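You operate a simulated robot arm through the tools that you are given. There is no shell and no other tool.

Carry out the task below with a simulated robot arm. There is one attempt and no reset: what you move stays moved.

TASK
Catch the reel's taped end, park the bar, then lock the disc on.
Fine: use the blue bar; it goes into the grey holder on the plate; fit the grey disc, then close its lever.

Only the result counts: the job must be done as asked and must still hold three seconds after the hand-in. Knocking over, shifting, dropping, spilling or breaking anything else fails it.

THE ROBOT
A 7-joint arm with a two-finger parallel gripper, fixed in place. Base frame: the origin is on the floor under the middle of its stand, x ahead of it, y to its left, z up. Units: mm, rad, N and s.
It reaches about 1479 mm from its shoulder. Its first joint turns from -2.897 to 2.897 rad. Payload 4.4 kg.
The tool frame sits at the grasp point between the pads (the TCP): z along the fingers, y along the line on which they close. The tips reach 23 mm beyond it. The gripper opens to 94 mm. The fingers are 38 mm wide and 10 mm thick; the gripper's body (54 by 96 mm) begins 39 mm behind the TCP.
Orientation is told as [roll, pitch, yaw] about the base's x, y, z axes, in that order, counted from this pose: with the fingers straight down and closing along the base's y, the tool's x points along the base's -x, its y along +y and its z along -z.

THE INTERFACE
- The arm moves only by the tool apply_moves. Its argument "deltas" is a list of rows, each a list of 3 entries, a list of its own where there are three numbers: the shift along the tool's x, y, z in mm, then the turn, a rotation vector about the tool's x, y, z in rad, then the finger opening in mm, from 0 to 94. In form: [[[tx, ty, tz], [ax, ay, az], jaw], ...]. A call has 1 to 20 rows; each row shifts and turns the commanded pose from where the row before left it, along the tool's axes as they then stand. A row lasts 0.2 s, in which the tool goes at most 50 mm and 0.15 rad; a call with a longer step from one row to the next is refused whole, and so is a gripper value outside its range. Where a pose cannot be reached the arm comes as near as it can. A force on the tool above 40 N (or 10 N above the force at the start of the call, whichever is more), or a blocked arm, ends the call early, and 0.2 s more pass. The fingers move at their own pace (about 72 mm/s each) and stop on an object; they squeeze with about 34 N. The grip force told is the motor's: it shows also when the fingers shut on nothing. Time passes only in rows, and 0.2 s behind the last, so rows that do not move let the fingers close. The reply holds the time, the measured pose of the TCP, the force on the tool along the base axes, the opening and the grip force, in the units named above and with some noise, with the torque about the TCP (base axes, N m) and any sound that the robot's microphone picked up, and new pictures: "pictures" is both (left out), scene, wrist or none.
- Cameras (640 x 400 px; columns grow to the right, rows downward): "scene" is fixed at [400.1, 499.1, 1919.1]; the picture's right is [-0.86, -0.51, 0.00], its down [-0.30, 0.52, -0.80] and it looks along [0.41, -0.69, -0.60] (base axes); focal length 320 px, centre (320, 200). "wrist" rides on the gripper at [86, 16, -75] in the tool frame; the picture's right is [-0.18, 0.98, 0.00], its down [-0.58, -0.11, -0.81] and it looks along [-0.79, -0.15, 0.59] (tool axes); focal length 243 px, centre (320, 200). There is no depth. A picture from a camera that has moved, and an enlarged one, comes with that camera's place and axes in the base frame and with its lens.
- zoom(camera, box): a new picture of the part [left, top, right, bottom] of that camera's present view, enlarged. The clock stands still meanwhile.
- job_done(): hands the job in; it is judged then, once.

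Places have to be worked out from the pictures, the camera data and where the tool is seen. Open the gripper and draw the arm clear of the work before you hand the job in, unless the task says otherwise.

The tools are called after "Emit:" as a command line: name --argument value ..., lists and objects as JSON in quotes. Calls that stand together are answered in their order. apply_moves: Moves the arm, as the interface text tells. Its arguments: {"type":"object","properties":{"deltas":{"type":"array","items":{"type":"array"}},"pictures":{"type":"string","enum":["both","scene","wrist","none"]}},"required":["deltas"]} The other tools are called the same way: zoom (camera, box) takes an enlarged picture of a part of a camera's view; job_done () hands the job in.

At the start:

```text
time_s: 0.0
tool_pos: [588.8, -277.1, 1614.1]
orientation: [0.001, 0.0, 0.001]
wrist_force: [0.0, 0.4, -0.7]
wrist_torque: [0.0, 0.01, 0.03]
opening: 94.1
gripper_force: 0.0
```

scene: 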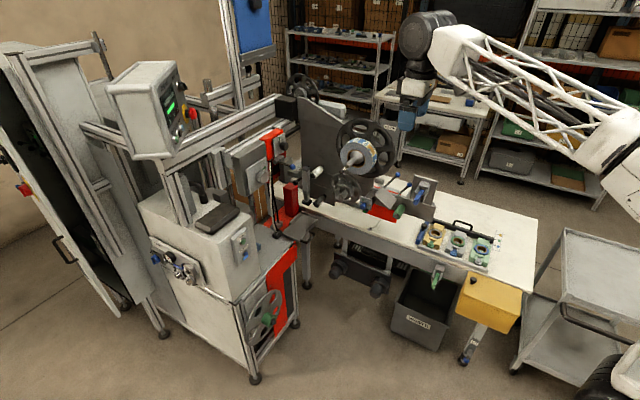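
wrist: 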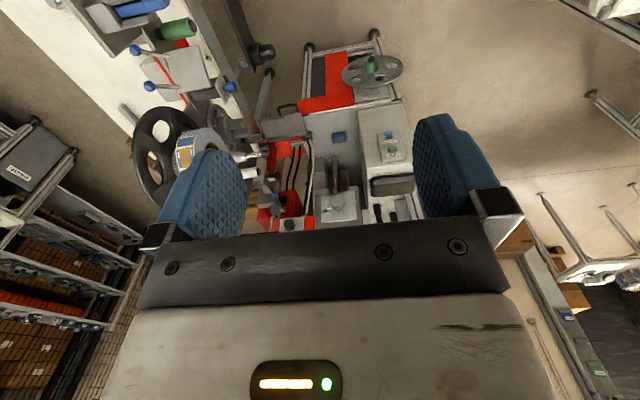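

I start by looking closer at the scene to find the reel, blue bar, grey holder, disc and lever.

Emit:
zoom --camera "scene" --box '[280, 90, 440, 240]'

Emit:
zoom --camera "scene" --box '[380, 160, 540, 300]'

Emit:
zoom --camera "wrist" --box '[80, 0, 320, 240]'

```text
2.67 times, centred on (360, 165) of scene
camera zoom: at [400.1, 499.1, 1919.1], right [-0.86, -0.51, 0.0], down [-0.3, 0.52, -0.8], along [0.41, -0.69, -0.6], focal length 853 px, centre (213, 293)
```

zoom: 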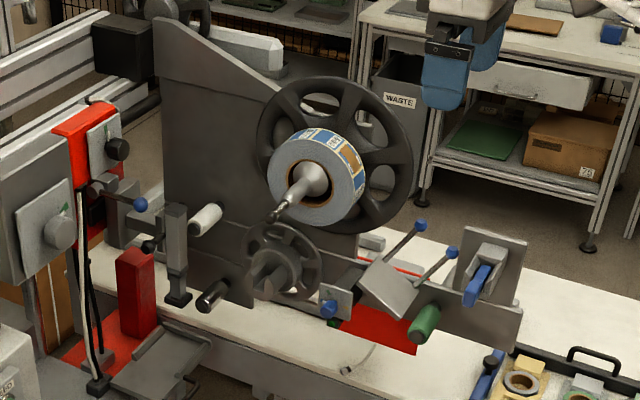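

```text
2.86 times, centred on (460, 230) of scene
camera zoom: at [400.1, 499.1, 1919.1], right [-0.86, -0.51, 0.0], down [-0.3, 0.52, -0.8], along [0.41, -0.69, -0.6], focal length 914 px, centre (-80, 114)
```

zoom: 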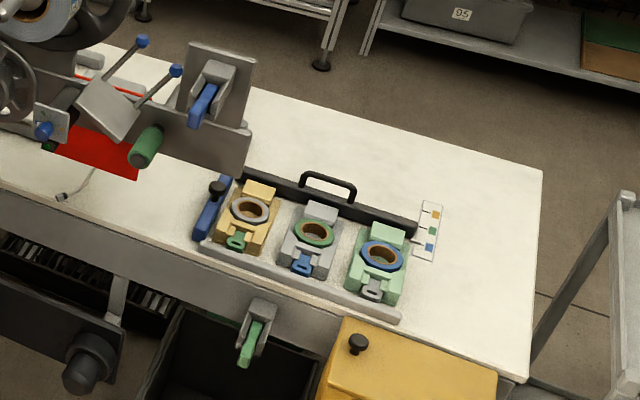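

```text
1.67 times, centred on (200, 120) of wrist
camera zoom: at [502.6, -260.5, 1687.5], right [0.18, 0.98, 0.0], down [0.58, -0.11, 0.81], along [0.79, -0.15, -0.59], focal length 404 px, centre (520, 333)
```

zoom: 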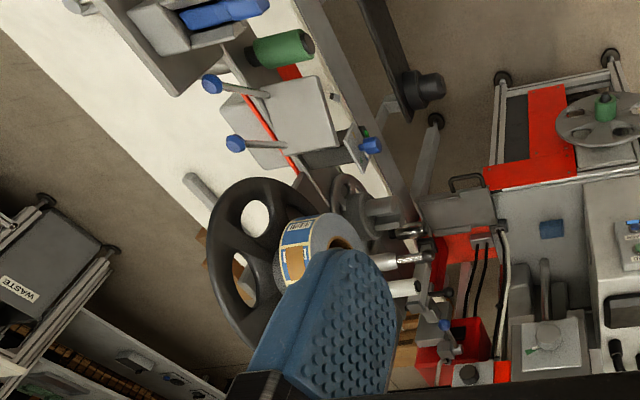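

The scene is crowded, so I zoom further on each candidate: the plate with the bars/holders, the reel, the cart with a grey disc, and the holders on the table.

Emit:
zoom --camera "scene" --box '[425, 205, 505, 255]'

Emit:
zoom --camera "scene" --box '[360, 165, 450, 225]'

Emit:
zoom --camera "scene" --box '[325, 110, 415, 210]'

Emit:
zoom --camera "scene" --box '[220, 240, 320, 350]'

Emit:
zoom --camera "scene" --box '[130, 170, 260, 300]'

Emit:
zoom --camera "scene" --box '[220, 110, 320, 240]'

Emit:
zoom --camera "scene" --box '[380, 250, 540, 380]'

```text
8.00 times, centred on (465, 230) of scene
camera zoom: at [400.1, 499.1, 1919.1], right [-0.86, -0.51, 0.0], down [-0.3, 0.52, -0.8], along [0.41, -0.69, -0.6], focal length 2558 px, centre (-840, -40)
```

zoom: 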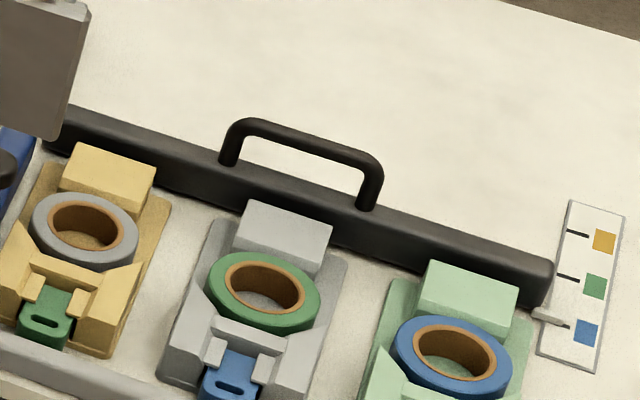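

```text
6.67 times, centred on (405, 195) of scene
camera zoom: at [400.1, 499.1, 1919.1], right [-0.86, -0.51, 0.0], down [-0.3, 0.52, -0.8], along [0.41, -0.69, -0.6], focal length 2132 px, centre (-247, 233)
```

zoom: 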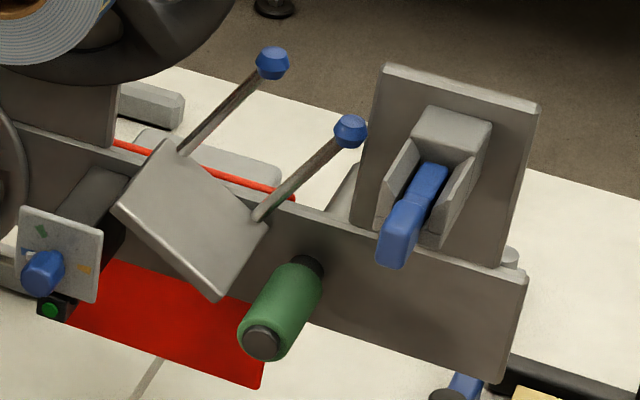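

```text
4.00 times, centred on (370, 160) of scene
camera zoom: at [400.1, 499.1, 1919.1], right [-0.86, -0.51, 0.0], down [-0.3, 0.52, -0.8], along [0.41, -0.69, -0.6], focal length 1279 px, centre (120, 360)
```

zoom: 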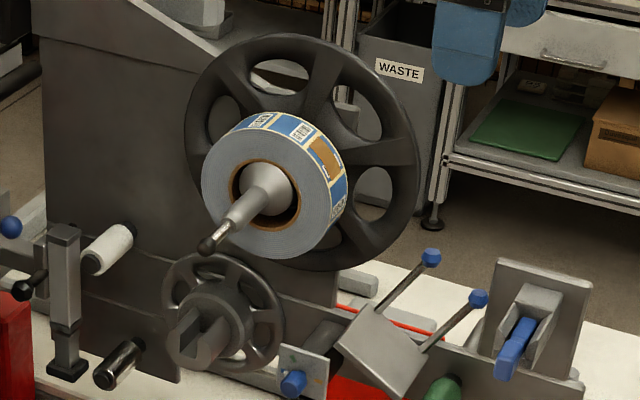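

```text
3.64 times, centred on (270, 295) of scene
camera zoom: at [400.1, 499.1, 1919.1], right [-0.86, -0.51, 0.0], down [-0.3, 0.52, -0.8], along [0.41, -0.69, -0.6], focal length 1163 px, centre (502, -146)
```

zoom: 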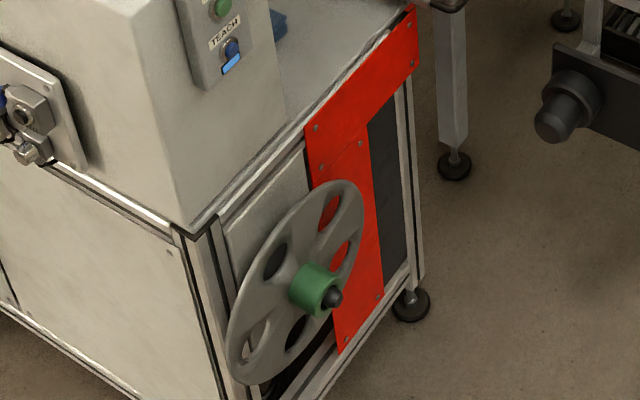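

```text
3.08 times, centred on (195, 235) of scene
camera zoom: at [400.1, 499.1, 1919.1], right [-0.86, -0.51, 0.0], down [-0.3, 0.52, -0.8], along [0.41, -0.69, -0.6], focal length 984 px, centre (705, 92)
```

zoom: 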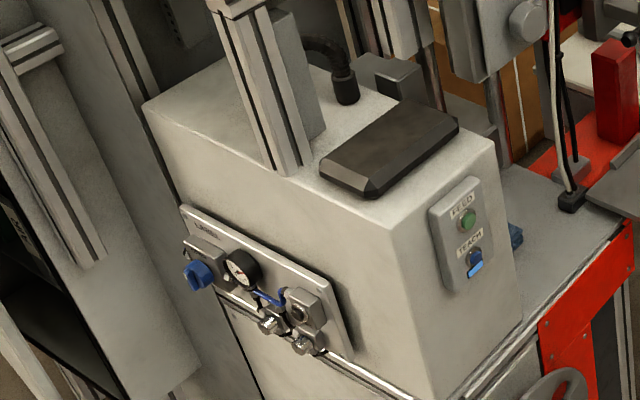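

```text
3.08 times, centred on (270, 175) of scene
camera zoom: at [400.1, 499.1, 1919.1], right [-0.86, -0.51, 0.0], down [-0.3, 0.52, -0.8], along [0.41, -0.69, -0.6], focal length 984 px, centre (474, 277)
```

zoom: 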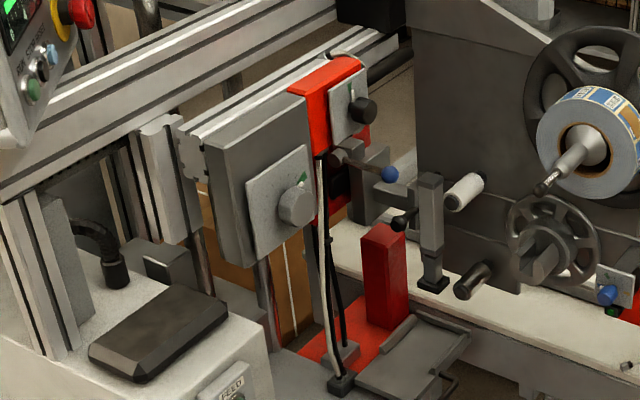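

```text
3.08 times, centred on (460, 315) of scene
camera zoom: at [400.1, 499.1, 1919.1], right [-0.86, -0.51, 0.0], down [-0.3, 0.52, -0.8], along [0.41, -0.69, -0.6], focal length 984 px, centre (-111, -154)
```

zoom: 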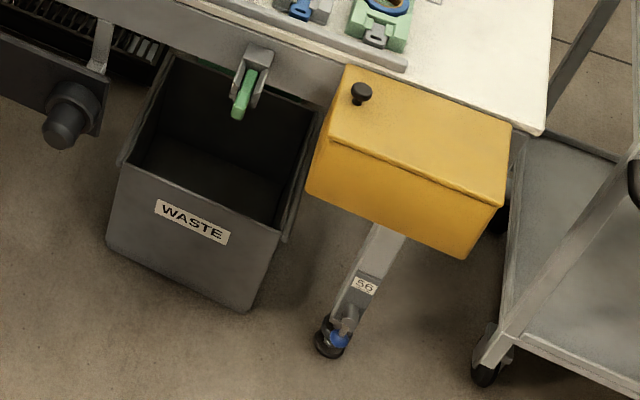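

The reel sits around [920, -710, 1140] on a shaft pointing to +y, and the table with the holders is near [470, -730, 900]. I'll turn the tool so the wrist camera looks toward -y and lower it in free space to study the items.

Emit:
apply_moves --deltas '[[[0, 0, 20], [0, 0, 0.1428], 94], [[0, 0, 20], [0, 0, 0.1428], 94], [[0, 0, 20], [0, 0, 0.1428], 94], [[0, 0, 20], [0, 0, 0.1428], 94], [[0, 0, 20], [0, 0, 0.1428], 94], [[0, 0, 20], [0, 0, 0.1428], 94], [[0, 0, 20], [0, 0, 0.1428], 94], [[0, 0, 20], [0, 0, 0.1428], 94], [[0, 0, 20], [0, 0, 0.1428], 94], [[0, 0, 20], [0, 0, 0.1428], 94], [[0, 0, 20], [0, 0, 0.1428], 94]]' --pictures "both"

```text
time_s: 2.4
tool_pos: [589.1, -277.4, 1394.5]
orientation: [-0.001, 0.0, -1.573]
wrist_force: [-0.4, 0.4, 1.0]
wrist_torque: [0.03, 0.0, 0.0]
opening: 94.0
gripper_force: 0.1
camera wrist: at [605.1, -190.4, 1467.4], right [0.98, -0.19, 0.0], down [-0.11, -0.58, 0.81], along [-0.15, -0.79, -0.59], focal length 243 px, centre (320, 200)
```

scene: 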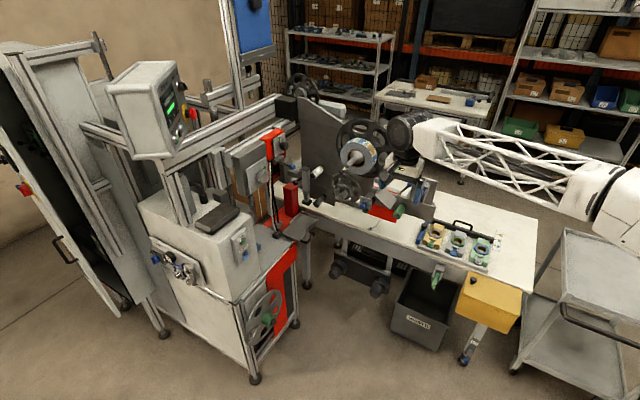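
wrist: 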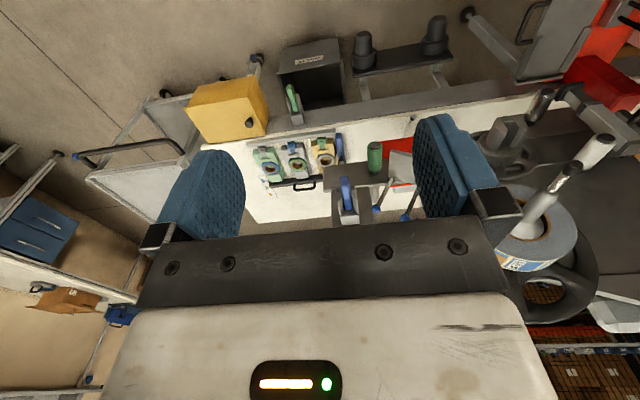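

The wrist view now shows everything upside down but nearer. I zoom into the areas of interest.

Emit:
zoom --camera "wrist" --box '[245, 125, 405, 225]'

Emit:
zoom --camera "wrist" --box '[320, 120, 440, 220]'

Emit:
zoom --camera "wrist" --box '[460, 80, 640, 340]'

Emit:
zoom --camera "wrist" --box '[260, 40, 360, 140]'

```text
4.00 times, centred on (325, 175) of wrist
camera zoom: at [605.1, -190.4, 1467.4], right [0.98, -0.19, 0.0], down [-0.11, -0.58, 0.81], along [-0.15, -0.79, -0.59], focal length 970 px, centre (300, 300)
```

zoom: 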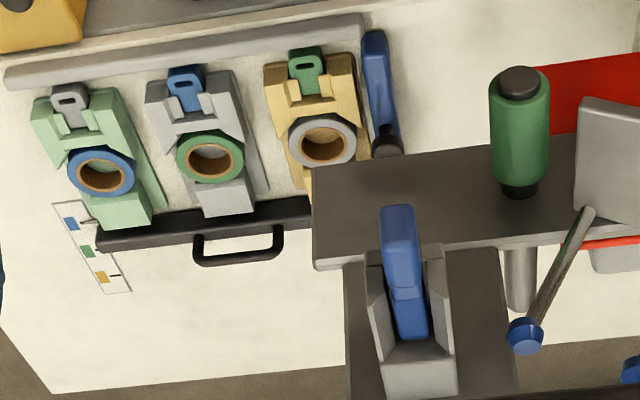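

```text
4.00 times, centred on (380, 170) of wrist
camera zoom: at [605.1, -190.4, 1467.4], right [0.98, -0.19, 0.0], down [-0.11, -0.58, 0.81], along [-0.15, -0.79, -0.59], focal length 970 px, centre (80, 320)
```

zoom: 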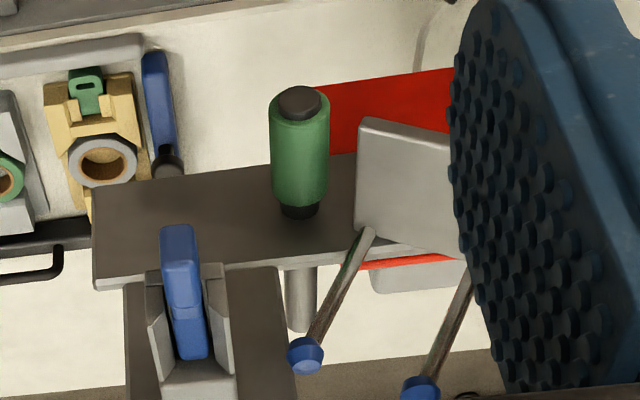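

```text
1.54 times, centred on (550, 210) of wrist
camera zoom: at [605.1, -190.4, 1467.4], right [0.98, -0.19, 0.0], down [-0.11, -0.58, 0.81], along [-0.15, -0.79, -0.59], focal length 373 px, centre (-34, 185)
```

zoom: 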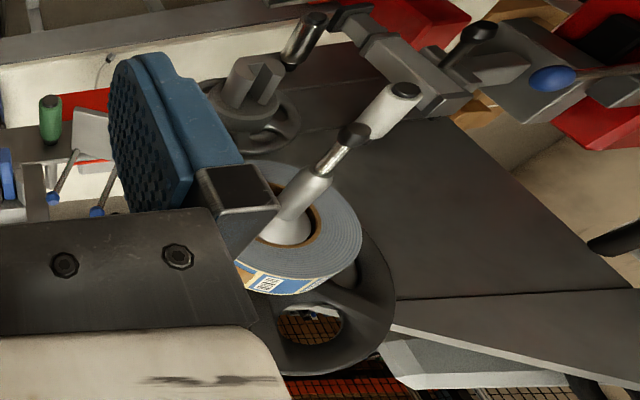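

```text
4.00 times, centred on (310, 90) of wrist
camera zoom: at [605.1, -190.4, 1467.4], right [0.98, -0.19, 0.0], down [-0.11, -0.58, 0.81], along [-0.15, -0.79, -0.59], focal length 970 px, centre (360, 640)
```

zoom: 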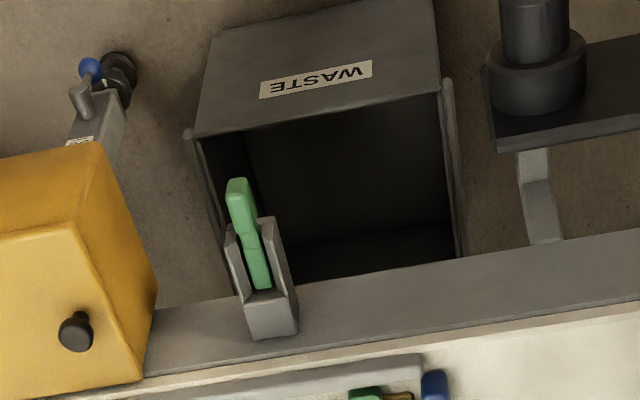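

The bar on the upright panel has its tip near [586, -549, 1158]; the tray of three holders lies lower to its right. I move the camera closer to the tray while keeping the gripper well in front (y > -480).

Emit:
apply_moves --deltas '[[[-20, -13.5, 38], [0, 0, 0], 94], [[-20, -13.5, 38], [0, 0, 0], 94], [[-20, -13.5, 38], [0, 0, 0], 94], [[-20, -13.5, 38], [0, 0, 0], 94], [[-20, -13.5, 38], [0, 0, 0], 94], [[-20, -13.5, 38], [0, 0, 0], 94], [[-20, -13.5, 38], [0, 0, 0], 94], [[-20, -13.5, 38], [0, 0, 0], 94]]' --pictures "wrist"

```text
time_s: 4.2
tool_pos: [482.2, -436.5, 1091.4]
orientation: [0.002, -0.001, -1.569]
wrist_force: [0.9, 0.1, -0.4]
wrist_torque: [0.01, 0.02, -0.01]
opening: 93.8
gripper_force: 0.1
camera wrist: at [497.3, -349.9, 1164.4], right [0.98, -0.18, 0.0], down [-0.11, -0.58, 0.81], along [-0.15, -0.79, -0.59], focal length 243 px, centre (320, 200)
```

wrist: 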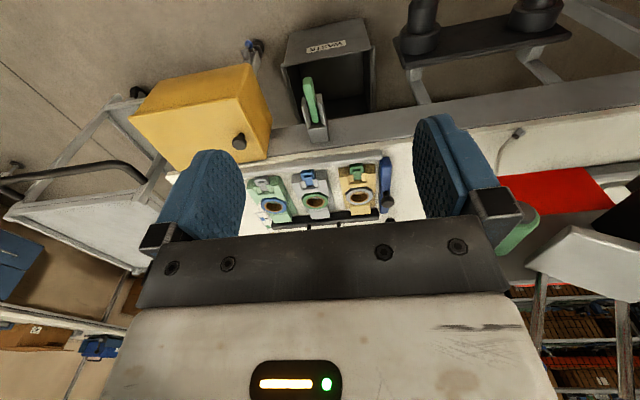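

Emit:
zoom --camera "wrist" --box '[240, 150, 420, 240]'

Emit:
zoom --camera "wrist" --box '[290, 150, 410, 225]'

Emit:
zoom --camera "wrist" --box '[275, 60, 365, 150]'

```text
3.56 times, centred on (330, 195) of wrist
camera zoom: at [497.3, -349.9, 1164.4], right [0.98, -0.18, 0.0], down [-0.11, -0.58, 0.81], along [-0.15, -0.79, -0.59], focal length 863 px, centre (284, 218)
```

zoom: 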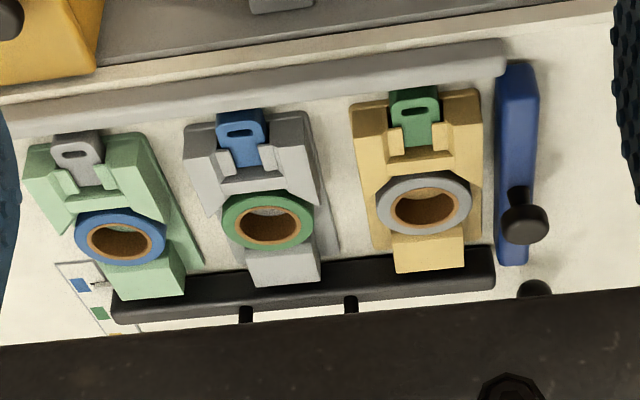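

```text
5.33 times, centred on (350, 188) of wrist
camera zoom: at [497.3, -349.9, 1164.4], right [0.98, -0.18, 0.0], down [-0.11, -0.58, 0.81], along [-0.15, -0.79, -0.59], focal length 1294 px, centre (160, 267)
```

zoom: 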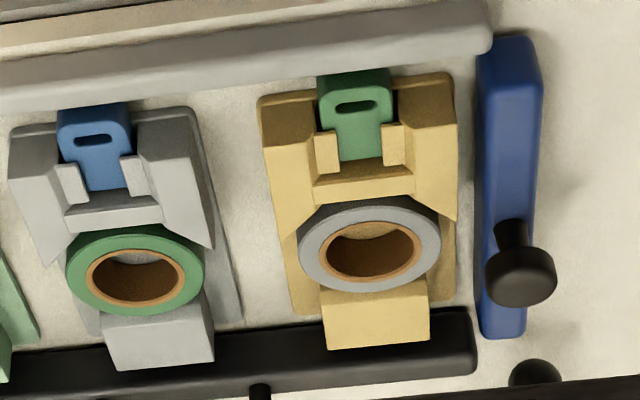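

```text
4.44 times, centred on (320, 105) of wrist
camera zoom: at [497.3, -349.9, 1164.4], right [0.98, -0.18, 0.0], down [-0.11, -0.58, 0.81], along [-0.15, -0.79, -0.59], focal length 1078 px, centre (320, 622)
```

zoom: 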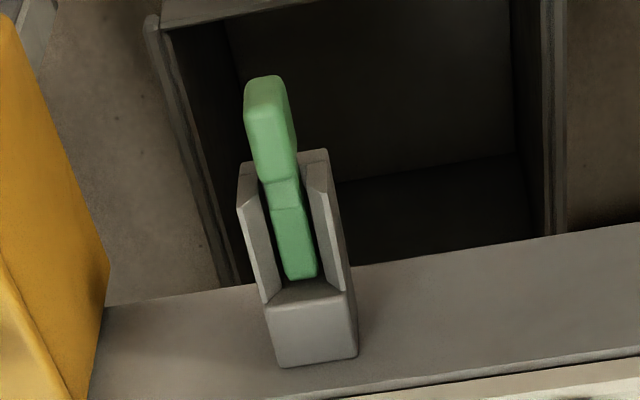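

The tray holds three tape-dispenser-like holders, and a blue bar with a black knob lies beside the yellow one. Next I look at the panel, reel, and hanging discs from the front, backing off to y≈-240.

Emit:
apply_moves --deltas '[[[24.5, 32, -14], [0, 0, 0], 94], [[24.5, 32, -14], [0, 0, 0], 94], [[24.5, 32, -14], [0, 0, 0], 94], [[24.5, 32, -14], [0, 0, 0], 94], [[24.5, 32, -14], [0, 0, 0], 94], [[24.5, 32, -14], [0, 0, 0], 94], [[24.5, 32, -14], [0, 0, 0], 94], [[24.5, 32, -14], [0, 0, 0], 94]]' --pictures "wrist"

```text
time_s: 6.0
tool_pos: [738.1, -239.8, 1202.5]
orientation: [0.0, 0.0, -1.57]
wrist_force: [-1.0, 0.4, 0.2]
wrist_torque: [-0.02, 0.0, 0.02]
opening: 94.1
gripper_force: 0.0
camera wrist: at [753.5, -153.8, 1275.8], right [0.98, -0.18, 0.0], down [-0.11, -0.58, 0.81], along [-0.15, -0.79, -0.59], focal length 243 px, centre (320, 200)
```

wrist: 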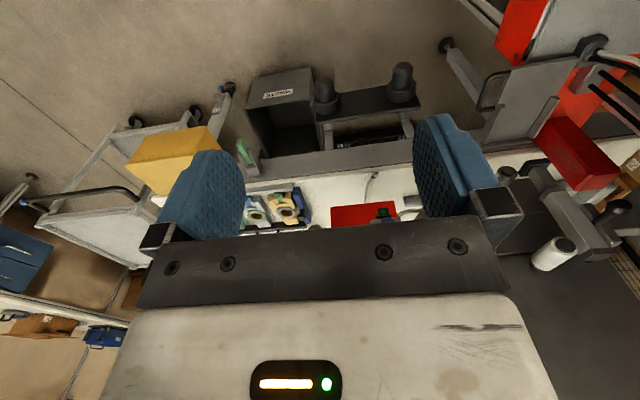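

The gripper hides what is level with it, so I tilt the tool about its y axis to bring the camera's line of sight horizontal and view the panel face-on.

Emit:
apply_moves --deltas '[[[20, 0, -20], [0, -0.15, 0], 94], [[20, 0, -20], [0, -0.15, 0], 94], [[0, 0, 0], [0, -0.15, 0], 94], [[0, 0, 0], [0, -0.15, 0], 94]]' --pictures "wrist"

```text
time_s: 7.0
tool_pos: [737.6, -198.5, 1240.6]
orientation: [0.001, -0.602, -1.57]
wrist_force: [-0.2, 0.0, 1.1]
wrist_torque: [-0.02, 0.05, 0.04]
opening: 93.9
gripper_force: 0.0
camera wrist: at [753.7, -84.3, 1250.8], right [0.98, -0.15, 0.1], down [-0.11, -0.02, 0.99], along [-0.15, -0.99, -0.04], focal length 243 px, centre (320, 200)
```

wrist: 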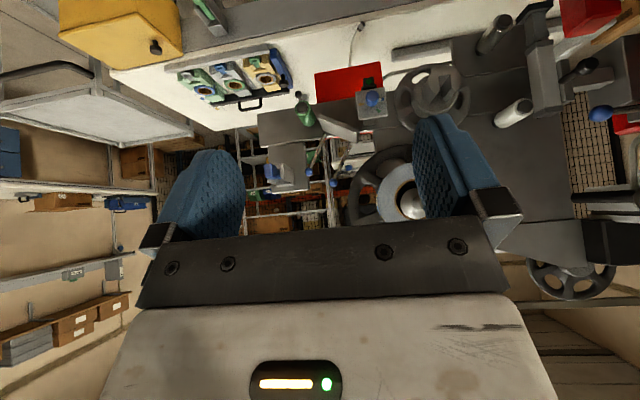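

Now the panel is visible face-on (upside down). I zoom on the reel, hanging wheel, splice block and panel bar.

Emit:
zoom --camera "wrist" --box '[330, 50, 490, 150]'

Emit:
zoom --camera "wrist" --box '[330, 140, 450, 230]'

Emit:
zoom --camera "wrist" --box '[240, 80, 400, 210]'

Emit:
zoom --camera "wrist" --box '[460, 0, 640, 180]'

Emit:
zoom --camera "wrist" --box '[500, 220, 640, 310]'

Emit:
zoom --camera "wrist" --box '[160, 30, 320, 130]'

```text
4.00 times, centred on (410, 100) of wrist
camera zoom: at [753.7, -84.3, 1250.8], right [0.98, -0.15, 0.1], down [-0.11, -0.02, 0.99], along [-0.15, -0.99, -0.04], focal length 970 px, centre (-40, 600)
```

zoom: 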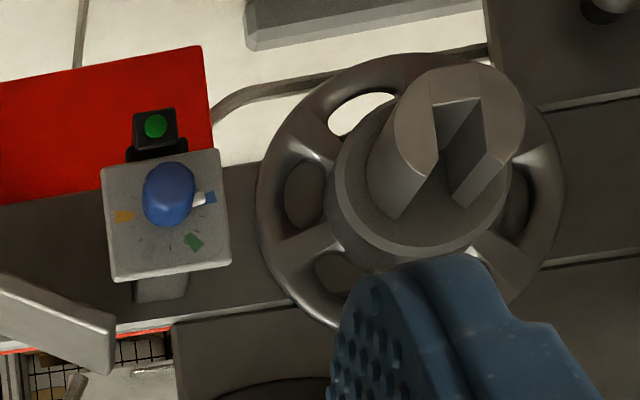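

```text
4.44 times, centred on (390, 185) of wrist
camera zoom: at [753.7, -84.3, 1250.8], right [0.98, -0.15, 0.1], down [-0.11, -0.02, 0.99], along [-0.15, -0.99, -0.04], focal length 1078 px, centre (9, 267)
```

zoom: 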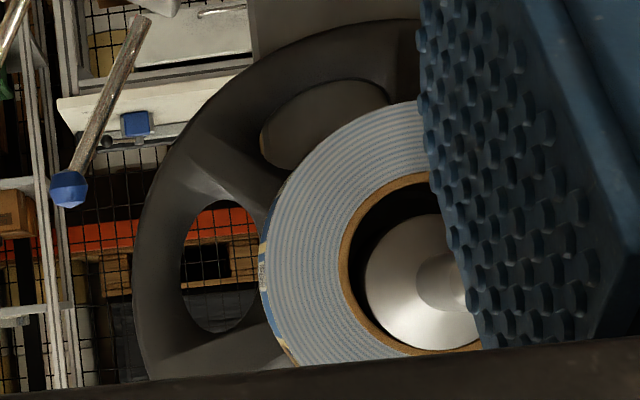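

```text
3.08 times, centred on (320, 145) of wrist
camera zoom: at [753.7, -84.3, 1250.8], right [0.98, -0.15, 0.1], down [-0.11, -0.02, 0.99], along [-0.15, -0.99, -0.04], focal length 746 px, centre (320, 369)
```

zoom: 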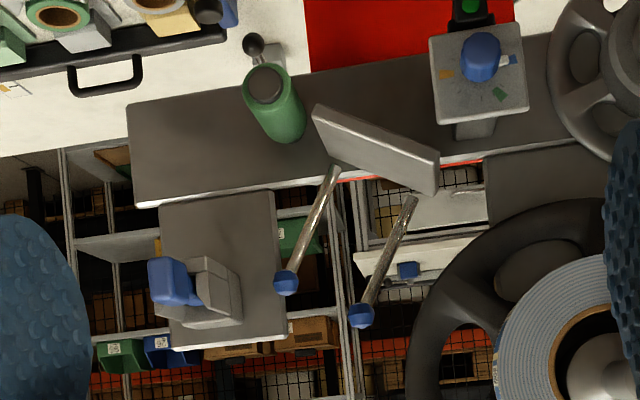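

```text
2.22 times, centred on (550, 90) of wrist
camera zoom: at [753.7, -84.3, 1250.8], right [0.98, -0.15, 0.1], down [-0.11, -0.02, 0.99], along [-0.15, -0.99, -0.04], focal length 539 px, centre (-191, 444)
```

zoom: 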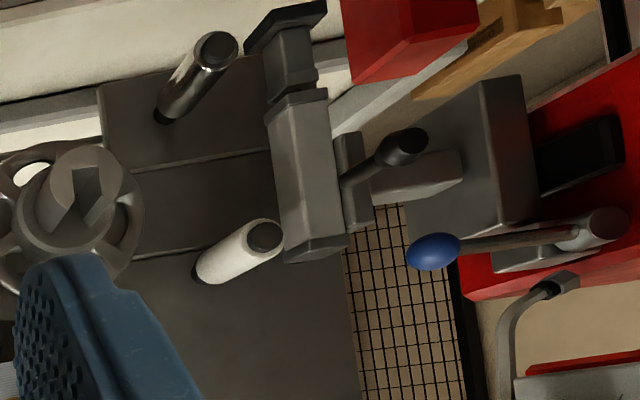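

```text
4.44 times, centred on (570, 265) of wrist
camera zoom: at [753.7, -84.3, 1250.8], right [0.98, -0.15, 0.1], down [-0.11, -0.02, 0.99], along [-0.15, -0.99, -0.04], focal length 1078 px, centre (-791, -89)
```

zoom: 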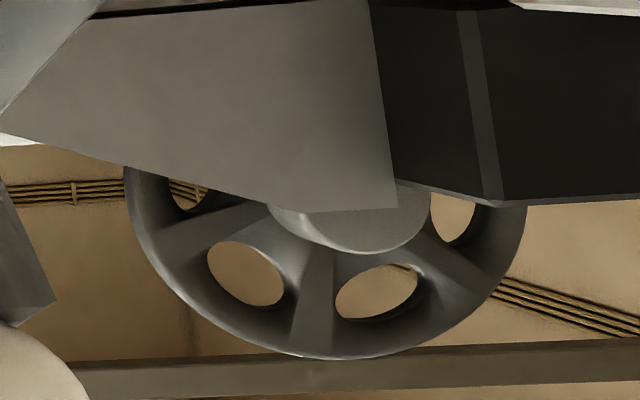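

```text
4.00 times, centred on (240, 80) of wrist
camera zoom: at [753.7, -84.3, 1250.8], right [0.98, -0.15, 0.1], down [-0.11, -0.02, 0.99], along [-0.15, -0.99, -0.04], focal length 970 px, centre (640, 680)
```

zoom: 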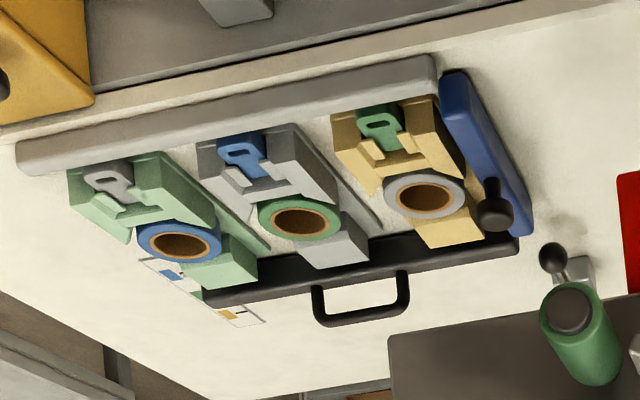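

The reel shaft has a cone and a lever-like tip; there's also a light-grey disc with a green hub parked low on the machine front (around [1100, -150, 555]). I turn back to face +x and descend to inspect that disc.

Emit:
apply_moves --deltas '[[[0, 0, 0], [0, 0.15, 0], 94], [[0, 0, 0], [0, 0.15, 0], 94], [[0, 0, 0], [0, 0.15, 0], 94], [[0, 0, 0], [0, 0.15, 0], 94], [[0, 0, 20], [0, 0, -0.1428], 94], [[0, 0, 30], [0, 0, -0.1428], 94], [[0, 0, 30], [0, 0, -0.1428], 94], [[0, 0, 30], [0, 0, -0.1428], 94], [[0, 0, 30], [0, 0, -0.1428], 94], [[0, 0, 30], [0, 0, -0.1428], 94], [[0, 0, 30], [0, 0, -0.1428], 94], [[0, 0, 30], [0, 0, -0.1428], 94], [[0, 0, 30], [0, 0, -0.1428], 94], [[0, 0, 30], [0, 0, -0.1428], 94], [[0, 0, 30], [0, 0, -0.1428], 94]]' --pictures "both"

```text
time_s: 10.2
tool_pos: [736.5, -197.8, 918.7]
orientation: [0.0, -0.002, 0.001]
wrist_force: [-1.7, -0.7, 0.0]
wrist_torque: [-0.02, -0.04, -0.01]
opening: 94.1
gripper_force: 0.0
camera wrist: at [650.5, -182.1, 993.1], right [0.18, 0.98, 0.0], down [0.58, -0.11, 0.81], along [0.79, -0.15, -0.59], focal length 243 px, centre (320, 200)
```

scene: 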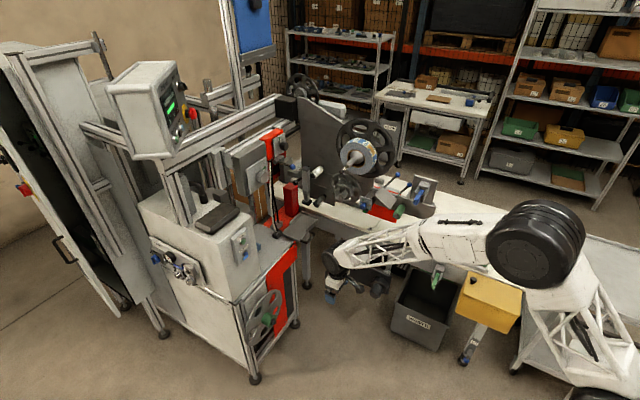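
wrist: 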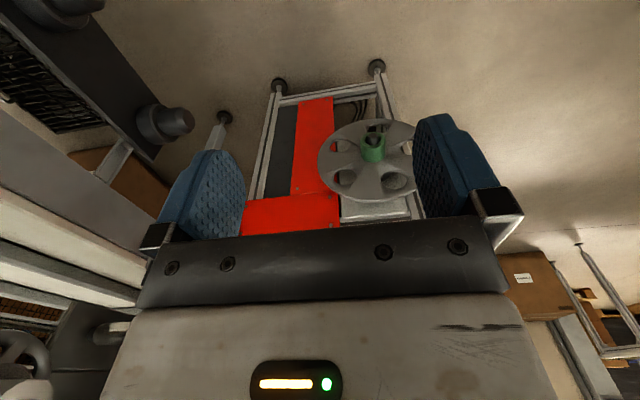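

Emit:
zoom --camera "wrist" --box '[300, 100, 440, 220]'

Emit:
zoom --camera "wrist" --box '[340, 115, 410, 170]'

Emit:
zoom --camera "scene" --box '[340, 130, 390, 180]'

Emit:
zoom --camera "scene" --box '[320, 160, 400, 220]'

Emit:
zoom --camera "scene" --box '[240, 270, 300, 350]'

```text
3.33 times, centred on (370, 160) of wrist
camera zoom: at [650.5, -182.1, 993.1], right [0.18, 0.98, 0.0], down [0.58, -0.11, 0.81], along [0.79, -0.15, -0.59], focal length 809 px, centre (153, 333)
```

zoom: 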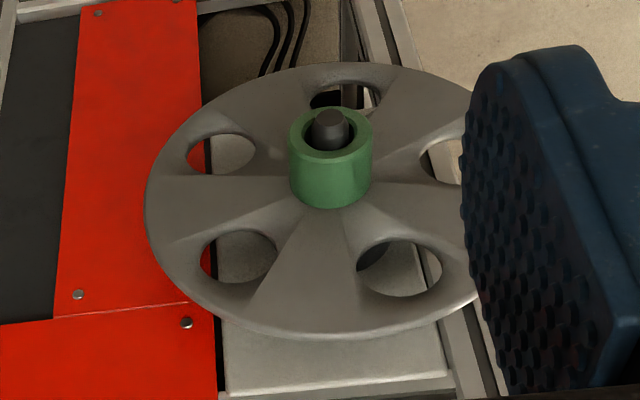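

```text
7.27 times, centred on (375, 142) of wrist
camera zoom: at [650.5, -182.1, 993.1], right [0.18, 0.98, 0.0], down [0.58, -0.11, 0.81], along [0.79, -0.15, -0.59], focal length 1764 px, centre (-80, 618)
```

zoom: 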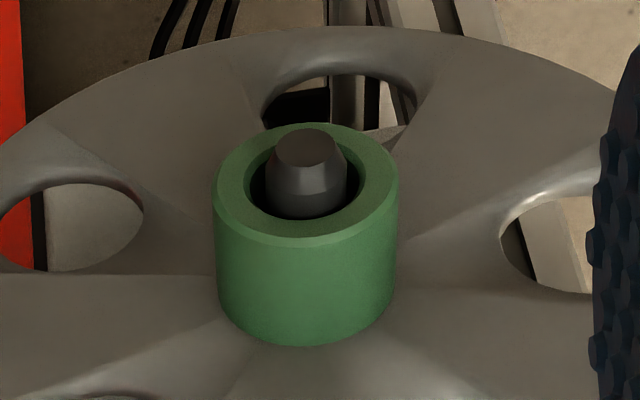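

```text
8.00 times, centred on (365, 155) of scene
camera zoom: at [400.1, 499.1, 1919.1], right [-0.86, -0.51, 0.0], down [-0.3, 0.52, -0.8], along [0.41, -0.69, -0.6], focal length 2558 px, centre (-40, 560)
```

zoom: 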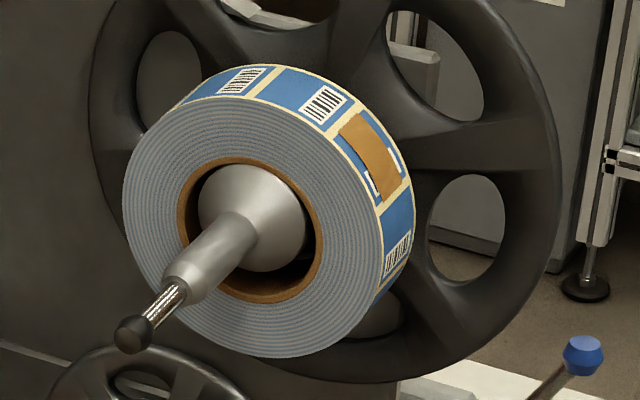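

```text
6.67 times, centred on (360, 190) of scene
camera zoom: at [400.1, 499.1, 1919.1], right [-0.86, -0.51, 0.0], down [-0.3, 0.52, -0.8], along [0.41, -0.69, -0.6], focal length 2132 px, centre (53, 267)
```

zoom: 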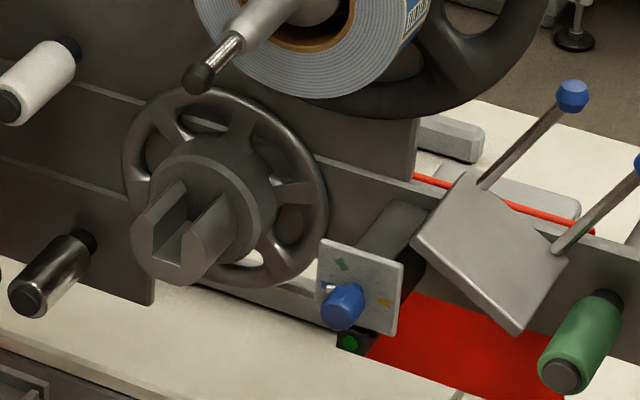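

```text
5.00 times, centred on (270, 310) of scene
camera zoom: at [400.1, 499.1, 1919.1], right [-0.86, -0.51, 0.0], down [-0.3, 0.52, -0.8], along [0.41, -0.69, -0.6], focal length 1599 px, centre (570, -350)
```

zoom: 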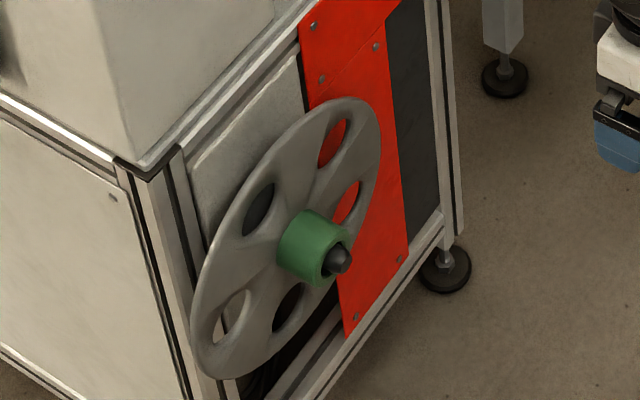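

The grey disc with the green hub hangs on a peg pointing to -x and its bore matches the reel shaft, whose tip carries a small hinged rod (the lever). I now look for other bars/holders, e.g. the small blue thing on the machine deck and the ones on the floor/shelves.

Emit:
zoom --camera "scene" --box '[225, 210, 305, 270]'

Emit:
zoom --camera "scene" --box '[270, 160, 350, 250]'

Emit:
zoom --camera "scene" --box '[400, 170, 440, 200]'

Emit:
zoom --camera "scene" --box '[380, 70, 500, 160]'

Emit:
zoom --camera "scene" --box '[280, 20, 400, 110]'

Emit:
zoom --camera "scene" --box '[0, 20, 220, 180]'

```text
6.67 times, centred on (265, 240) of scene
camera zoom: at [400.1, 499.1, 1919.1], right [-0.86, -0.51, 0.0], down [-0.3, 0.52, -0.8], along [0.41, -0.69, -0.6], focal length 2132 px, centre (687, -67)
```

zoom: 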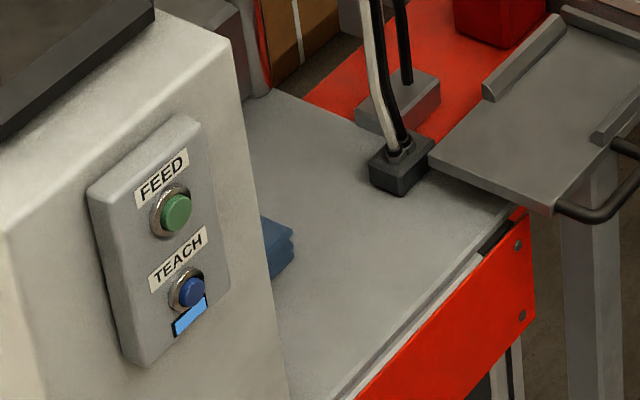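

```text
4.44 times, centred on (310, 205) of scene
camera zoom: at [400.1, 499.1, 1919.1], right [-0.86, -0.51, 0.0], down [-0.3, 0.52, -0.8], along [0.41, -0.69, -0.6], focal length 1421 px, centre (364, 178)
```

zoom: 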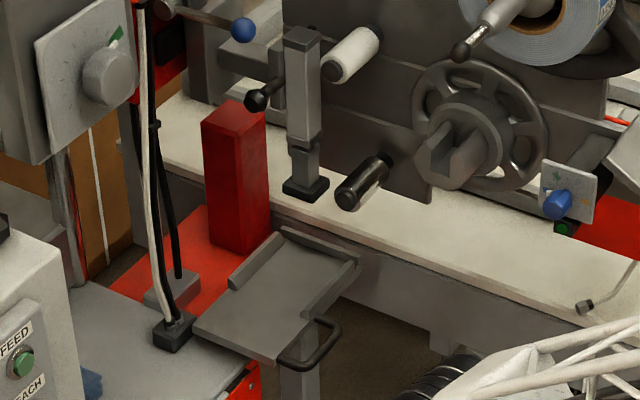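

```text
13.33 times, centred on (420, 185) of scene
camera zoom: at [400.1, 499.1, 1919.1], right [-0.86, -0.51, 0.0], down [-0.3, 0.52, -0.8], along [0.41, -0.69, -0.6], focal length 4264 px, centre (-1013, 400)
```

zoom: 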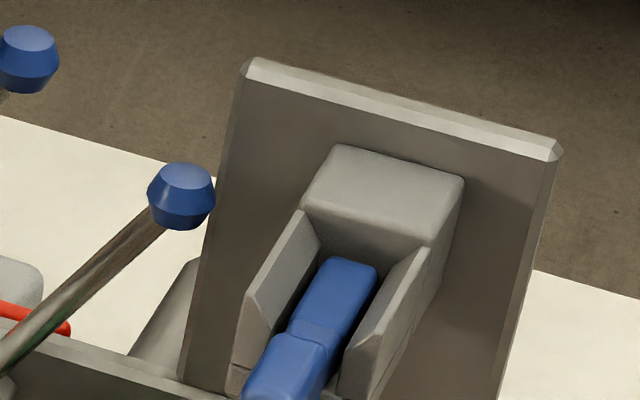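

```text
4.44 times, centred on (440, 115) of scene
camera zoom: at [400.1, 499.1, 1919.1], right [-0.86, -0.51, 0.0], down [-0.3, 0.52, -0.8], along [0.41, -0.69, -0.6], focal length 1421 px, centre (-213, 578)
```

zoom: 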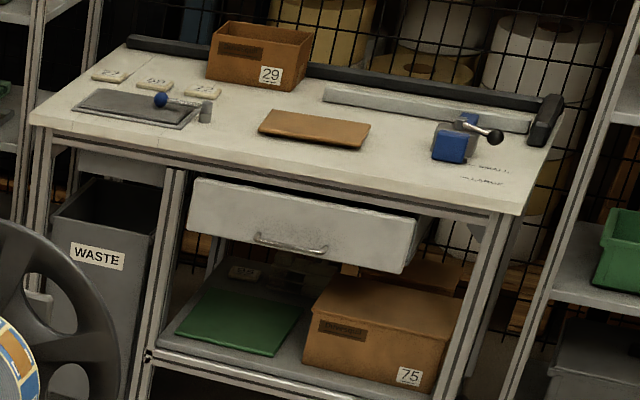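

```text
4.44 times, centred on (340, 65) of scene
camera zoom: at [400.1, 499.1, 1919.1], right [-0.86, -0.51, 0.0], down [-0.3, 0.52, -0.8], along [0.41, -0.69, -0.6], focal length 1421 px, centre (231, 800)
```

zoom: 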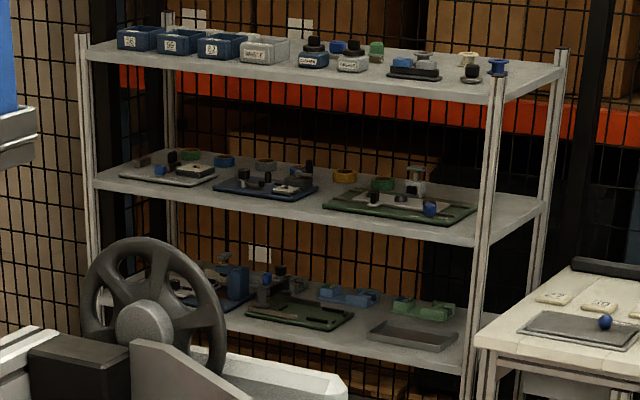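

```text
2.50 times, centred on (110, 100) of scene
camera zoom: at [400.1, 499.1, 1919.1], right [-0.86, -0.51, 0.0], down [-0.3, 0.52, -0.8], along [0.41, -0.69, -0.6], focal length 800 px, centre (845, 450)
```

zoom: 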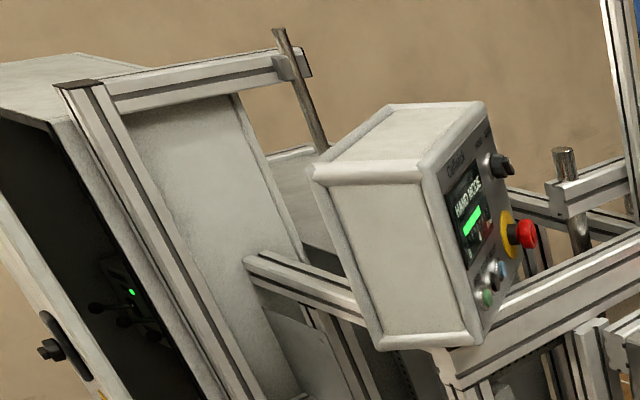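

I want a close view of the blue piece in the grey holder on the upright plate and of the knobbed blue bar on the table. I go back up, turn toward -y and approach the plate from the front, staying ~90 mm clear.

Emit:
apply_moves --deltas '[[[0, 0, -29], [0, 0, 0.1428], 94], [[0, 0, -29], [0, 0, 0.1428], 94], [[0, 0, -29], [0, 0, 0.1428], 94], [[0, 0, -29], [0, 0, 0.1428], 94], [[0, 0, -29], [0, 0, 0.1428], 94], [[0, 0, -29], [0, 0, 0.1428], 94], [[0, 0, -29], [0, 0, 0.1428], 94], [[0, 0, -29], [0, 0, 0.1428], 94], [[0, 0, -29], [0, 0, 0.1428], 94], [[0, 0, -29], [0, 0, 0.1428], 94], [[0, 0, -29], [0, 0, 0.1428], 94], [[-38, -24, 0], [0, 0, 0], 94], [[-38, -24, 0], [0, 0, 0], 94], [[-38, -24, 0], [0, 0, 0], 94], [[-38, -24, 0], [0, 0, 0], 94], [[-38, -24, 0], [0, 0, 0], 94], [[-38, -24, 0], [0, 0, 0], 94]]' --pictures "wrist"

```text
time_s: 13.8
tool_pos: [591.5, -426.8, 1239.7]
orientation: [0.0, 0.002, -1.571]
wrist_force: [0.5, -0.4, 0.6]
wrist_torque: [0.02, -0.02, -0.02]
opening: 94.0
gripper_force: 0.0
camera wrist: at [608.2, -339.6, 1312.3], right [0.98, -0.18, 0.0], down [-0.11, -0.58, 0.81], along [-0.15, -0.79, -0.59], focal length 243 px, centre (320, 200)
```

wrist: 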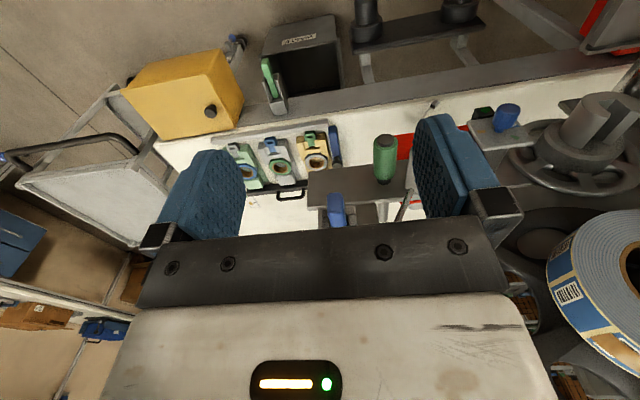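

Emit:
zoom --camera "wrist" --box '[290, 150, 420, 232]'

Emit:
zoom --camera "wrist" --box '[480, 80, 640, 400]'

Emit:
zoom --camera "wrist" --box '[540, 200, 640, 380]'

```text
4.88 times, centred on (355, 191) of wrist
camera zoom: at [608.2, -339.6, 1312.3], right [0.98, -0.18, 0.0], down [-0.11, -0.58, 0.81], along [-0.15, -0.79, -0.59], focal length 1184 px, centre (149, 244)
```

zoom: 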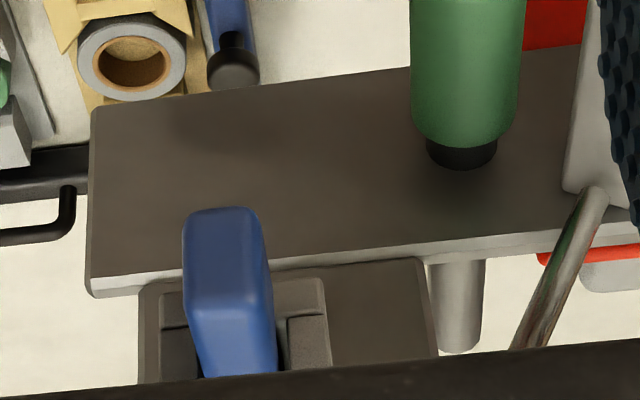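

```text
1.25 times, centred on (560, 240) of wrist
camera zoom: at [608.2, -339.6, 1312.3], right [0.98, -0.18, 0.0], down [-0.11, -0.58, 0.81], along [-0.15, -0.79, -0.59], focal length 303 px, centre (20, 150)
```

zoom: 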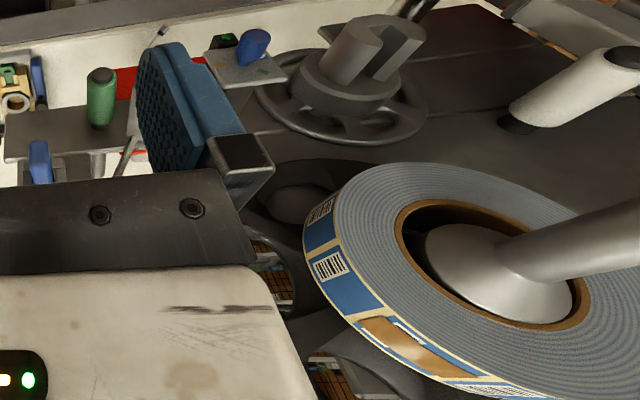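

```text
2.22 times, centred on (590, 290) of wrist
camera zoom: at [608.2, -339.6, 1312.3], right [0.98, -0.18, 0.0], down [-0.11, -0.58, 0.81], along [-0.15, -0.79, -0.59], focal length 539 px, centre (-280, 0)
```

zoom: 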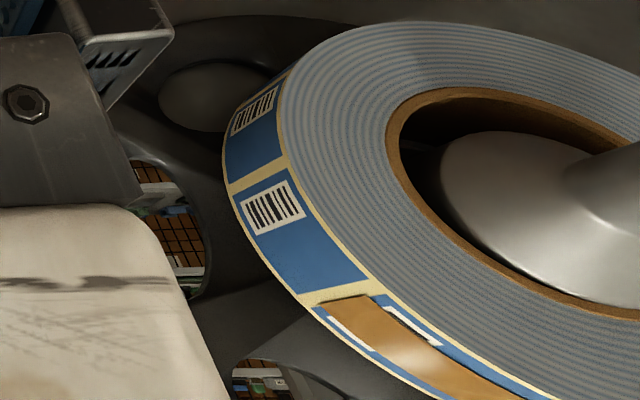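

The bar in the plate's holder is a thick blue handle; I still want the knobbed blue bar on the table. I move left of the plate's edge and tilt down for a top-ish view of the tray and that bar.

Emit:
apply_moves --deltas '[[[-10, -35, 15], [0, 0, 0], 94], [[-10, -35, 15], [0, 0, 0], 94], [[-10, -35, 15], [0, 0, 0], 94], [[-20, -35, 20], [0, 0, 0], 94], [[-20, -35, 20], [0, 0, 0], 94], [[-30, 0, 25], [0, 0.1, 0], 94], [[-25, 0, 10], [0, 0.1, 0], 94], [[0, 0, 10], [0, 0.1, 0], 94], [[0, 0, 0], [0, 0.1, 0], 94], [[0, 0, 0], [0, 0.1, 0], 94]]' --pictures "wrist"

```text
time_s: 16.0
tool_pos: [418.1, -548.0, 1105.9]
orientation: [-0.001, 0.502, -1.571]
wrist_force: [-0.3, -0.1, 0.0]
wrist_torque: [0.04, -0.02, -0.03]
opening: 94.0
gripper_force: 0.0
camera wrist: at [434.1, -508.0, 1212.0], right [0.98, -0.16, -0.09], down [-0.11, -0.9, 0.43], along [-0.15, -0.41, -0.9], focal length 243 px, centre (320, 200)
```

wrist: 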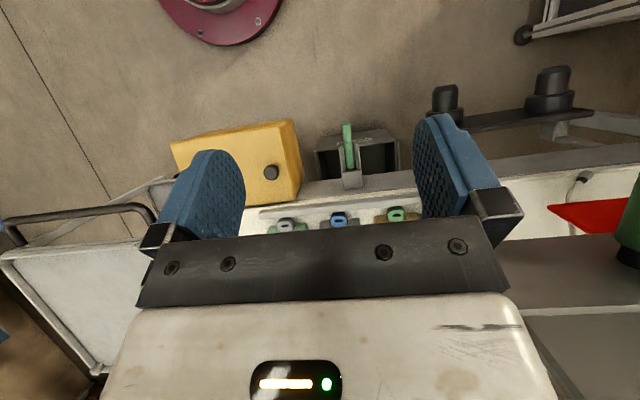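

The gripper hides the tray, so I shift the tool further toward -y over the tray (well above it) to bring the tray into the open part of the view.

Emit:
apply_moves --deltas '[[[-33, -5, -18], [0, 0, 0], 94], [[-33, -5, -18], [0, 0, 0], 94], [[-33, -5, -18], [0, 0, 0], 94], [[-33, -5, -18], [0, 0, 0], 94]]' --pictures "wrist"

```text
time_s: 17.0
tool_pos: [400.1, -699.9, 1106.0]
orientation: [0.0, 0.5, -1.571]
wrist_force: [-1.3, 0.0, 0.6]
wrist_torque: [-0.01, 0.02, -0.02]
opening: 93.9
gripper_force: 0.1
camera wrist: at [415.0, -658.2, 1211.7], right [0.98, -0.16, -0.09], down [-0.11, -0.9, 0.43], along [-0.15, -0.41, -0.9], focal length 243 px, centre (320, 200)
```

wrist: 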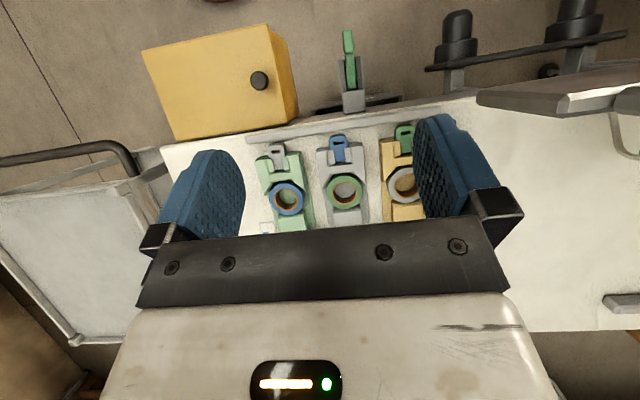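

Emit:
zoom --camera "wrist" --box '[240, 110, 430, 235]'

Emit:
zoom --camera "wrist" --box '[310, 20, 400, 120]'

Emit:
zoom --camera "wrist" --box '[470, 40, 640, 330]'

```text
3.20 times, centred on (335, 172) of wrist
camera zoom: at [415.0, -658.2, 1211.7], right [0.98, -0.16, -0.09], down [-0.11, -0.9, 0.43], along [-0.15, -0.41, -0.9], focal length 776 px, centre (272, 288)
```

zoom: 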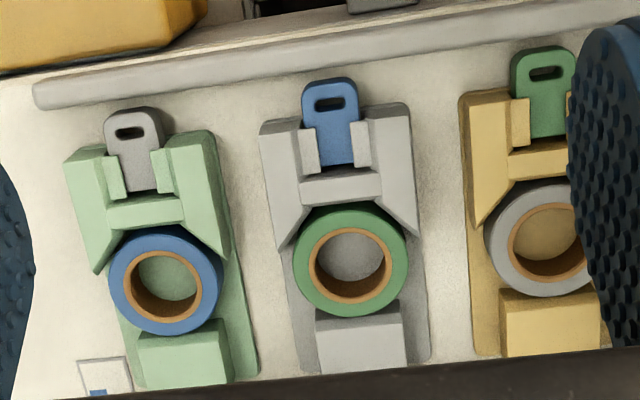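

```text
4.00 times, centred on (355, 70) of wrist
camera zoom: at [415.0, -658.2, 1211.7], right [0.98, -0.16, -0.09], down [-0.11, -0.9, 0.43], along [-0.15, -0.41, -0.9], focal length 970 px, centre (180, 720)
```

zoom: 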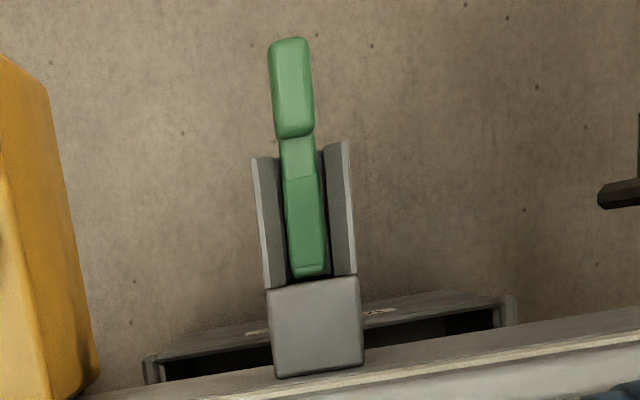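

```text
1.38 times, centred on (555, 185) of wrist
camera zoom: at [415.0, -658.2, 1211.7], right [0.98, -0.16, -0.09], down [-0.11, -0.9, 0.43], along [-0.15, -0.41, -0.9], focal length 335 px, centre (-4, 221)
```

zoom: 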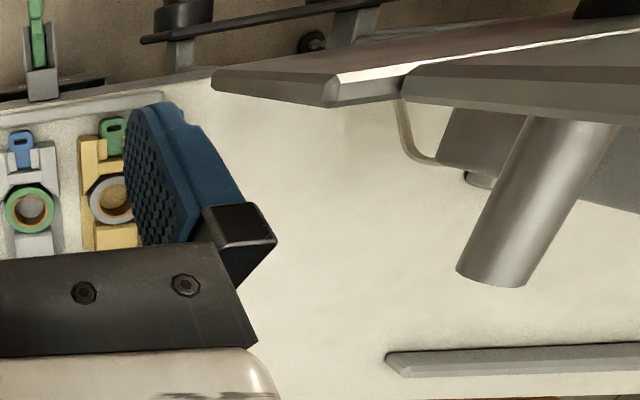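

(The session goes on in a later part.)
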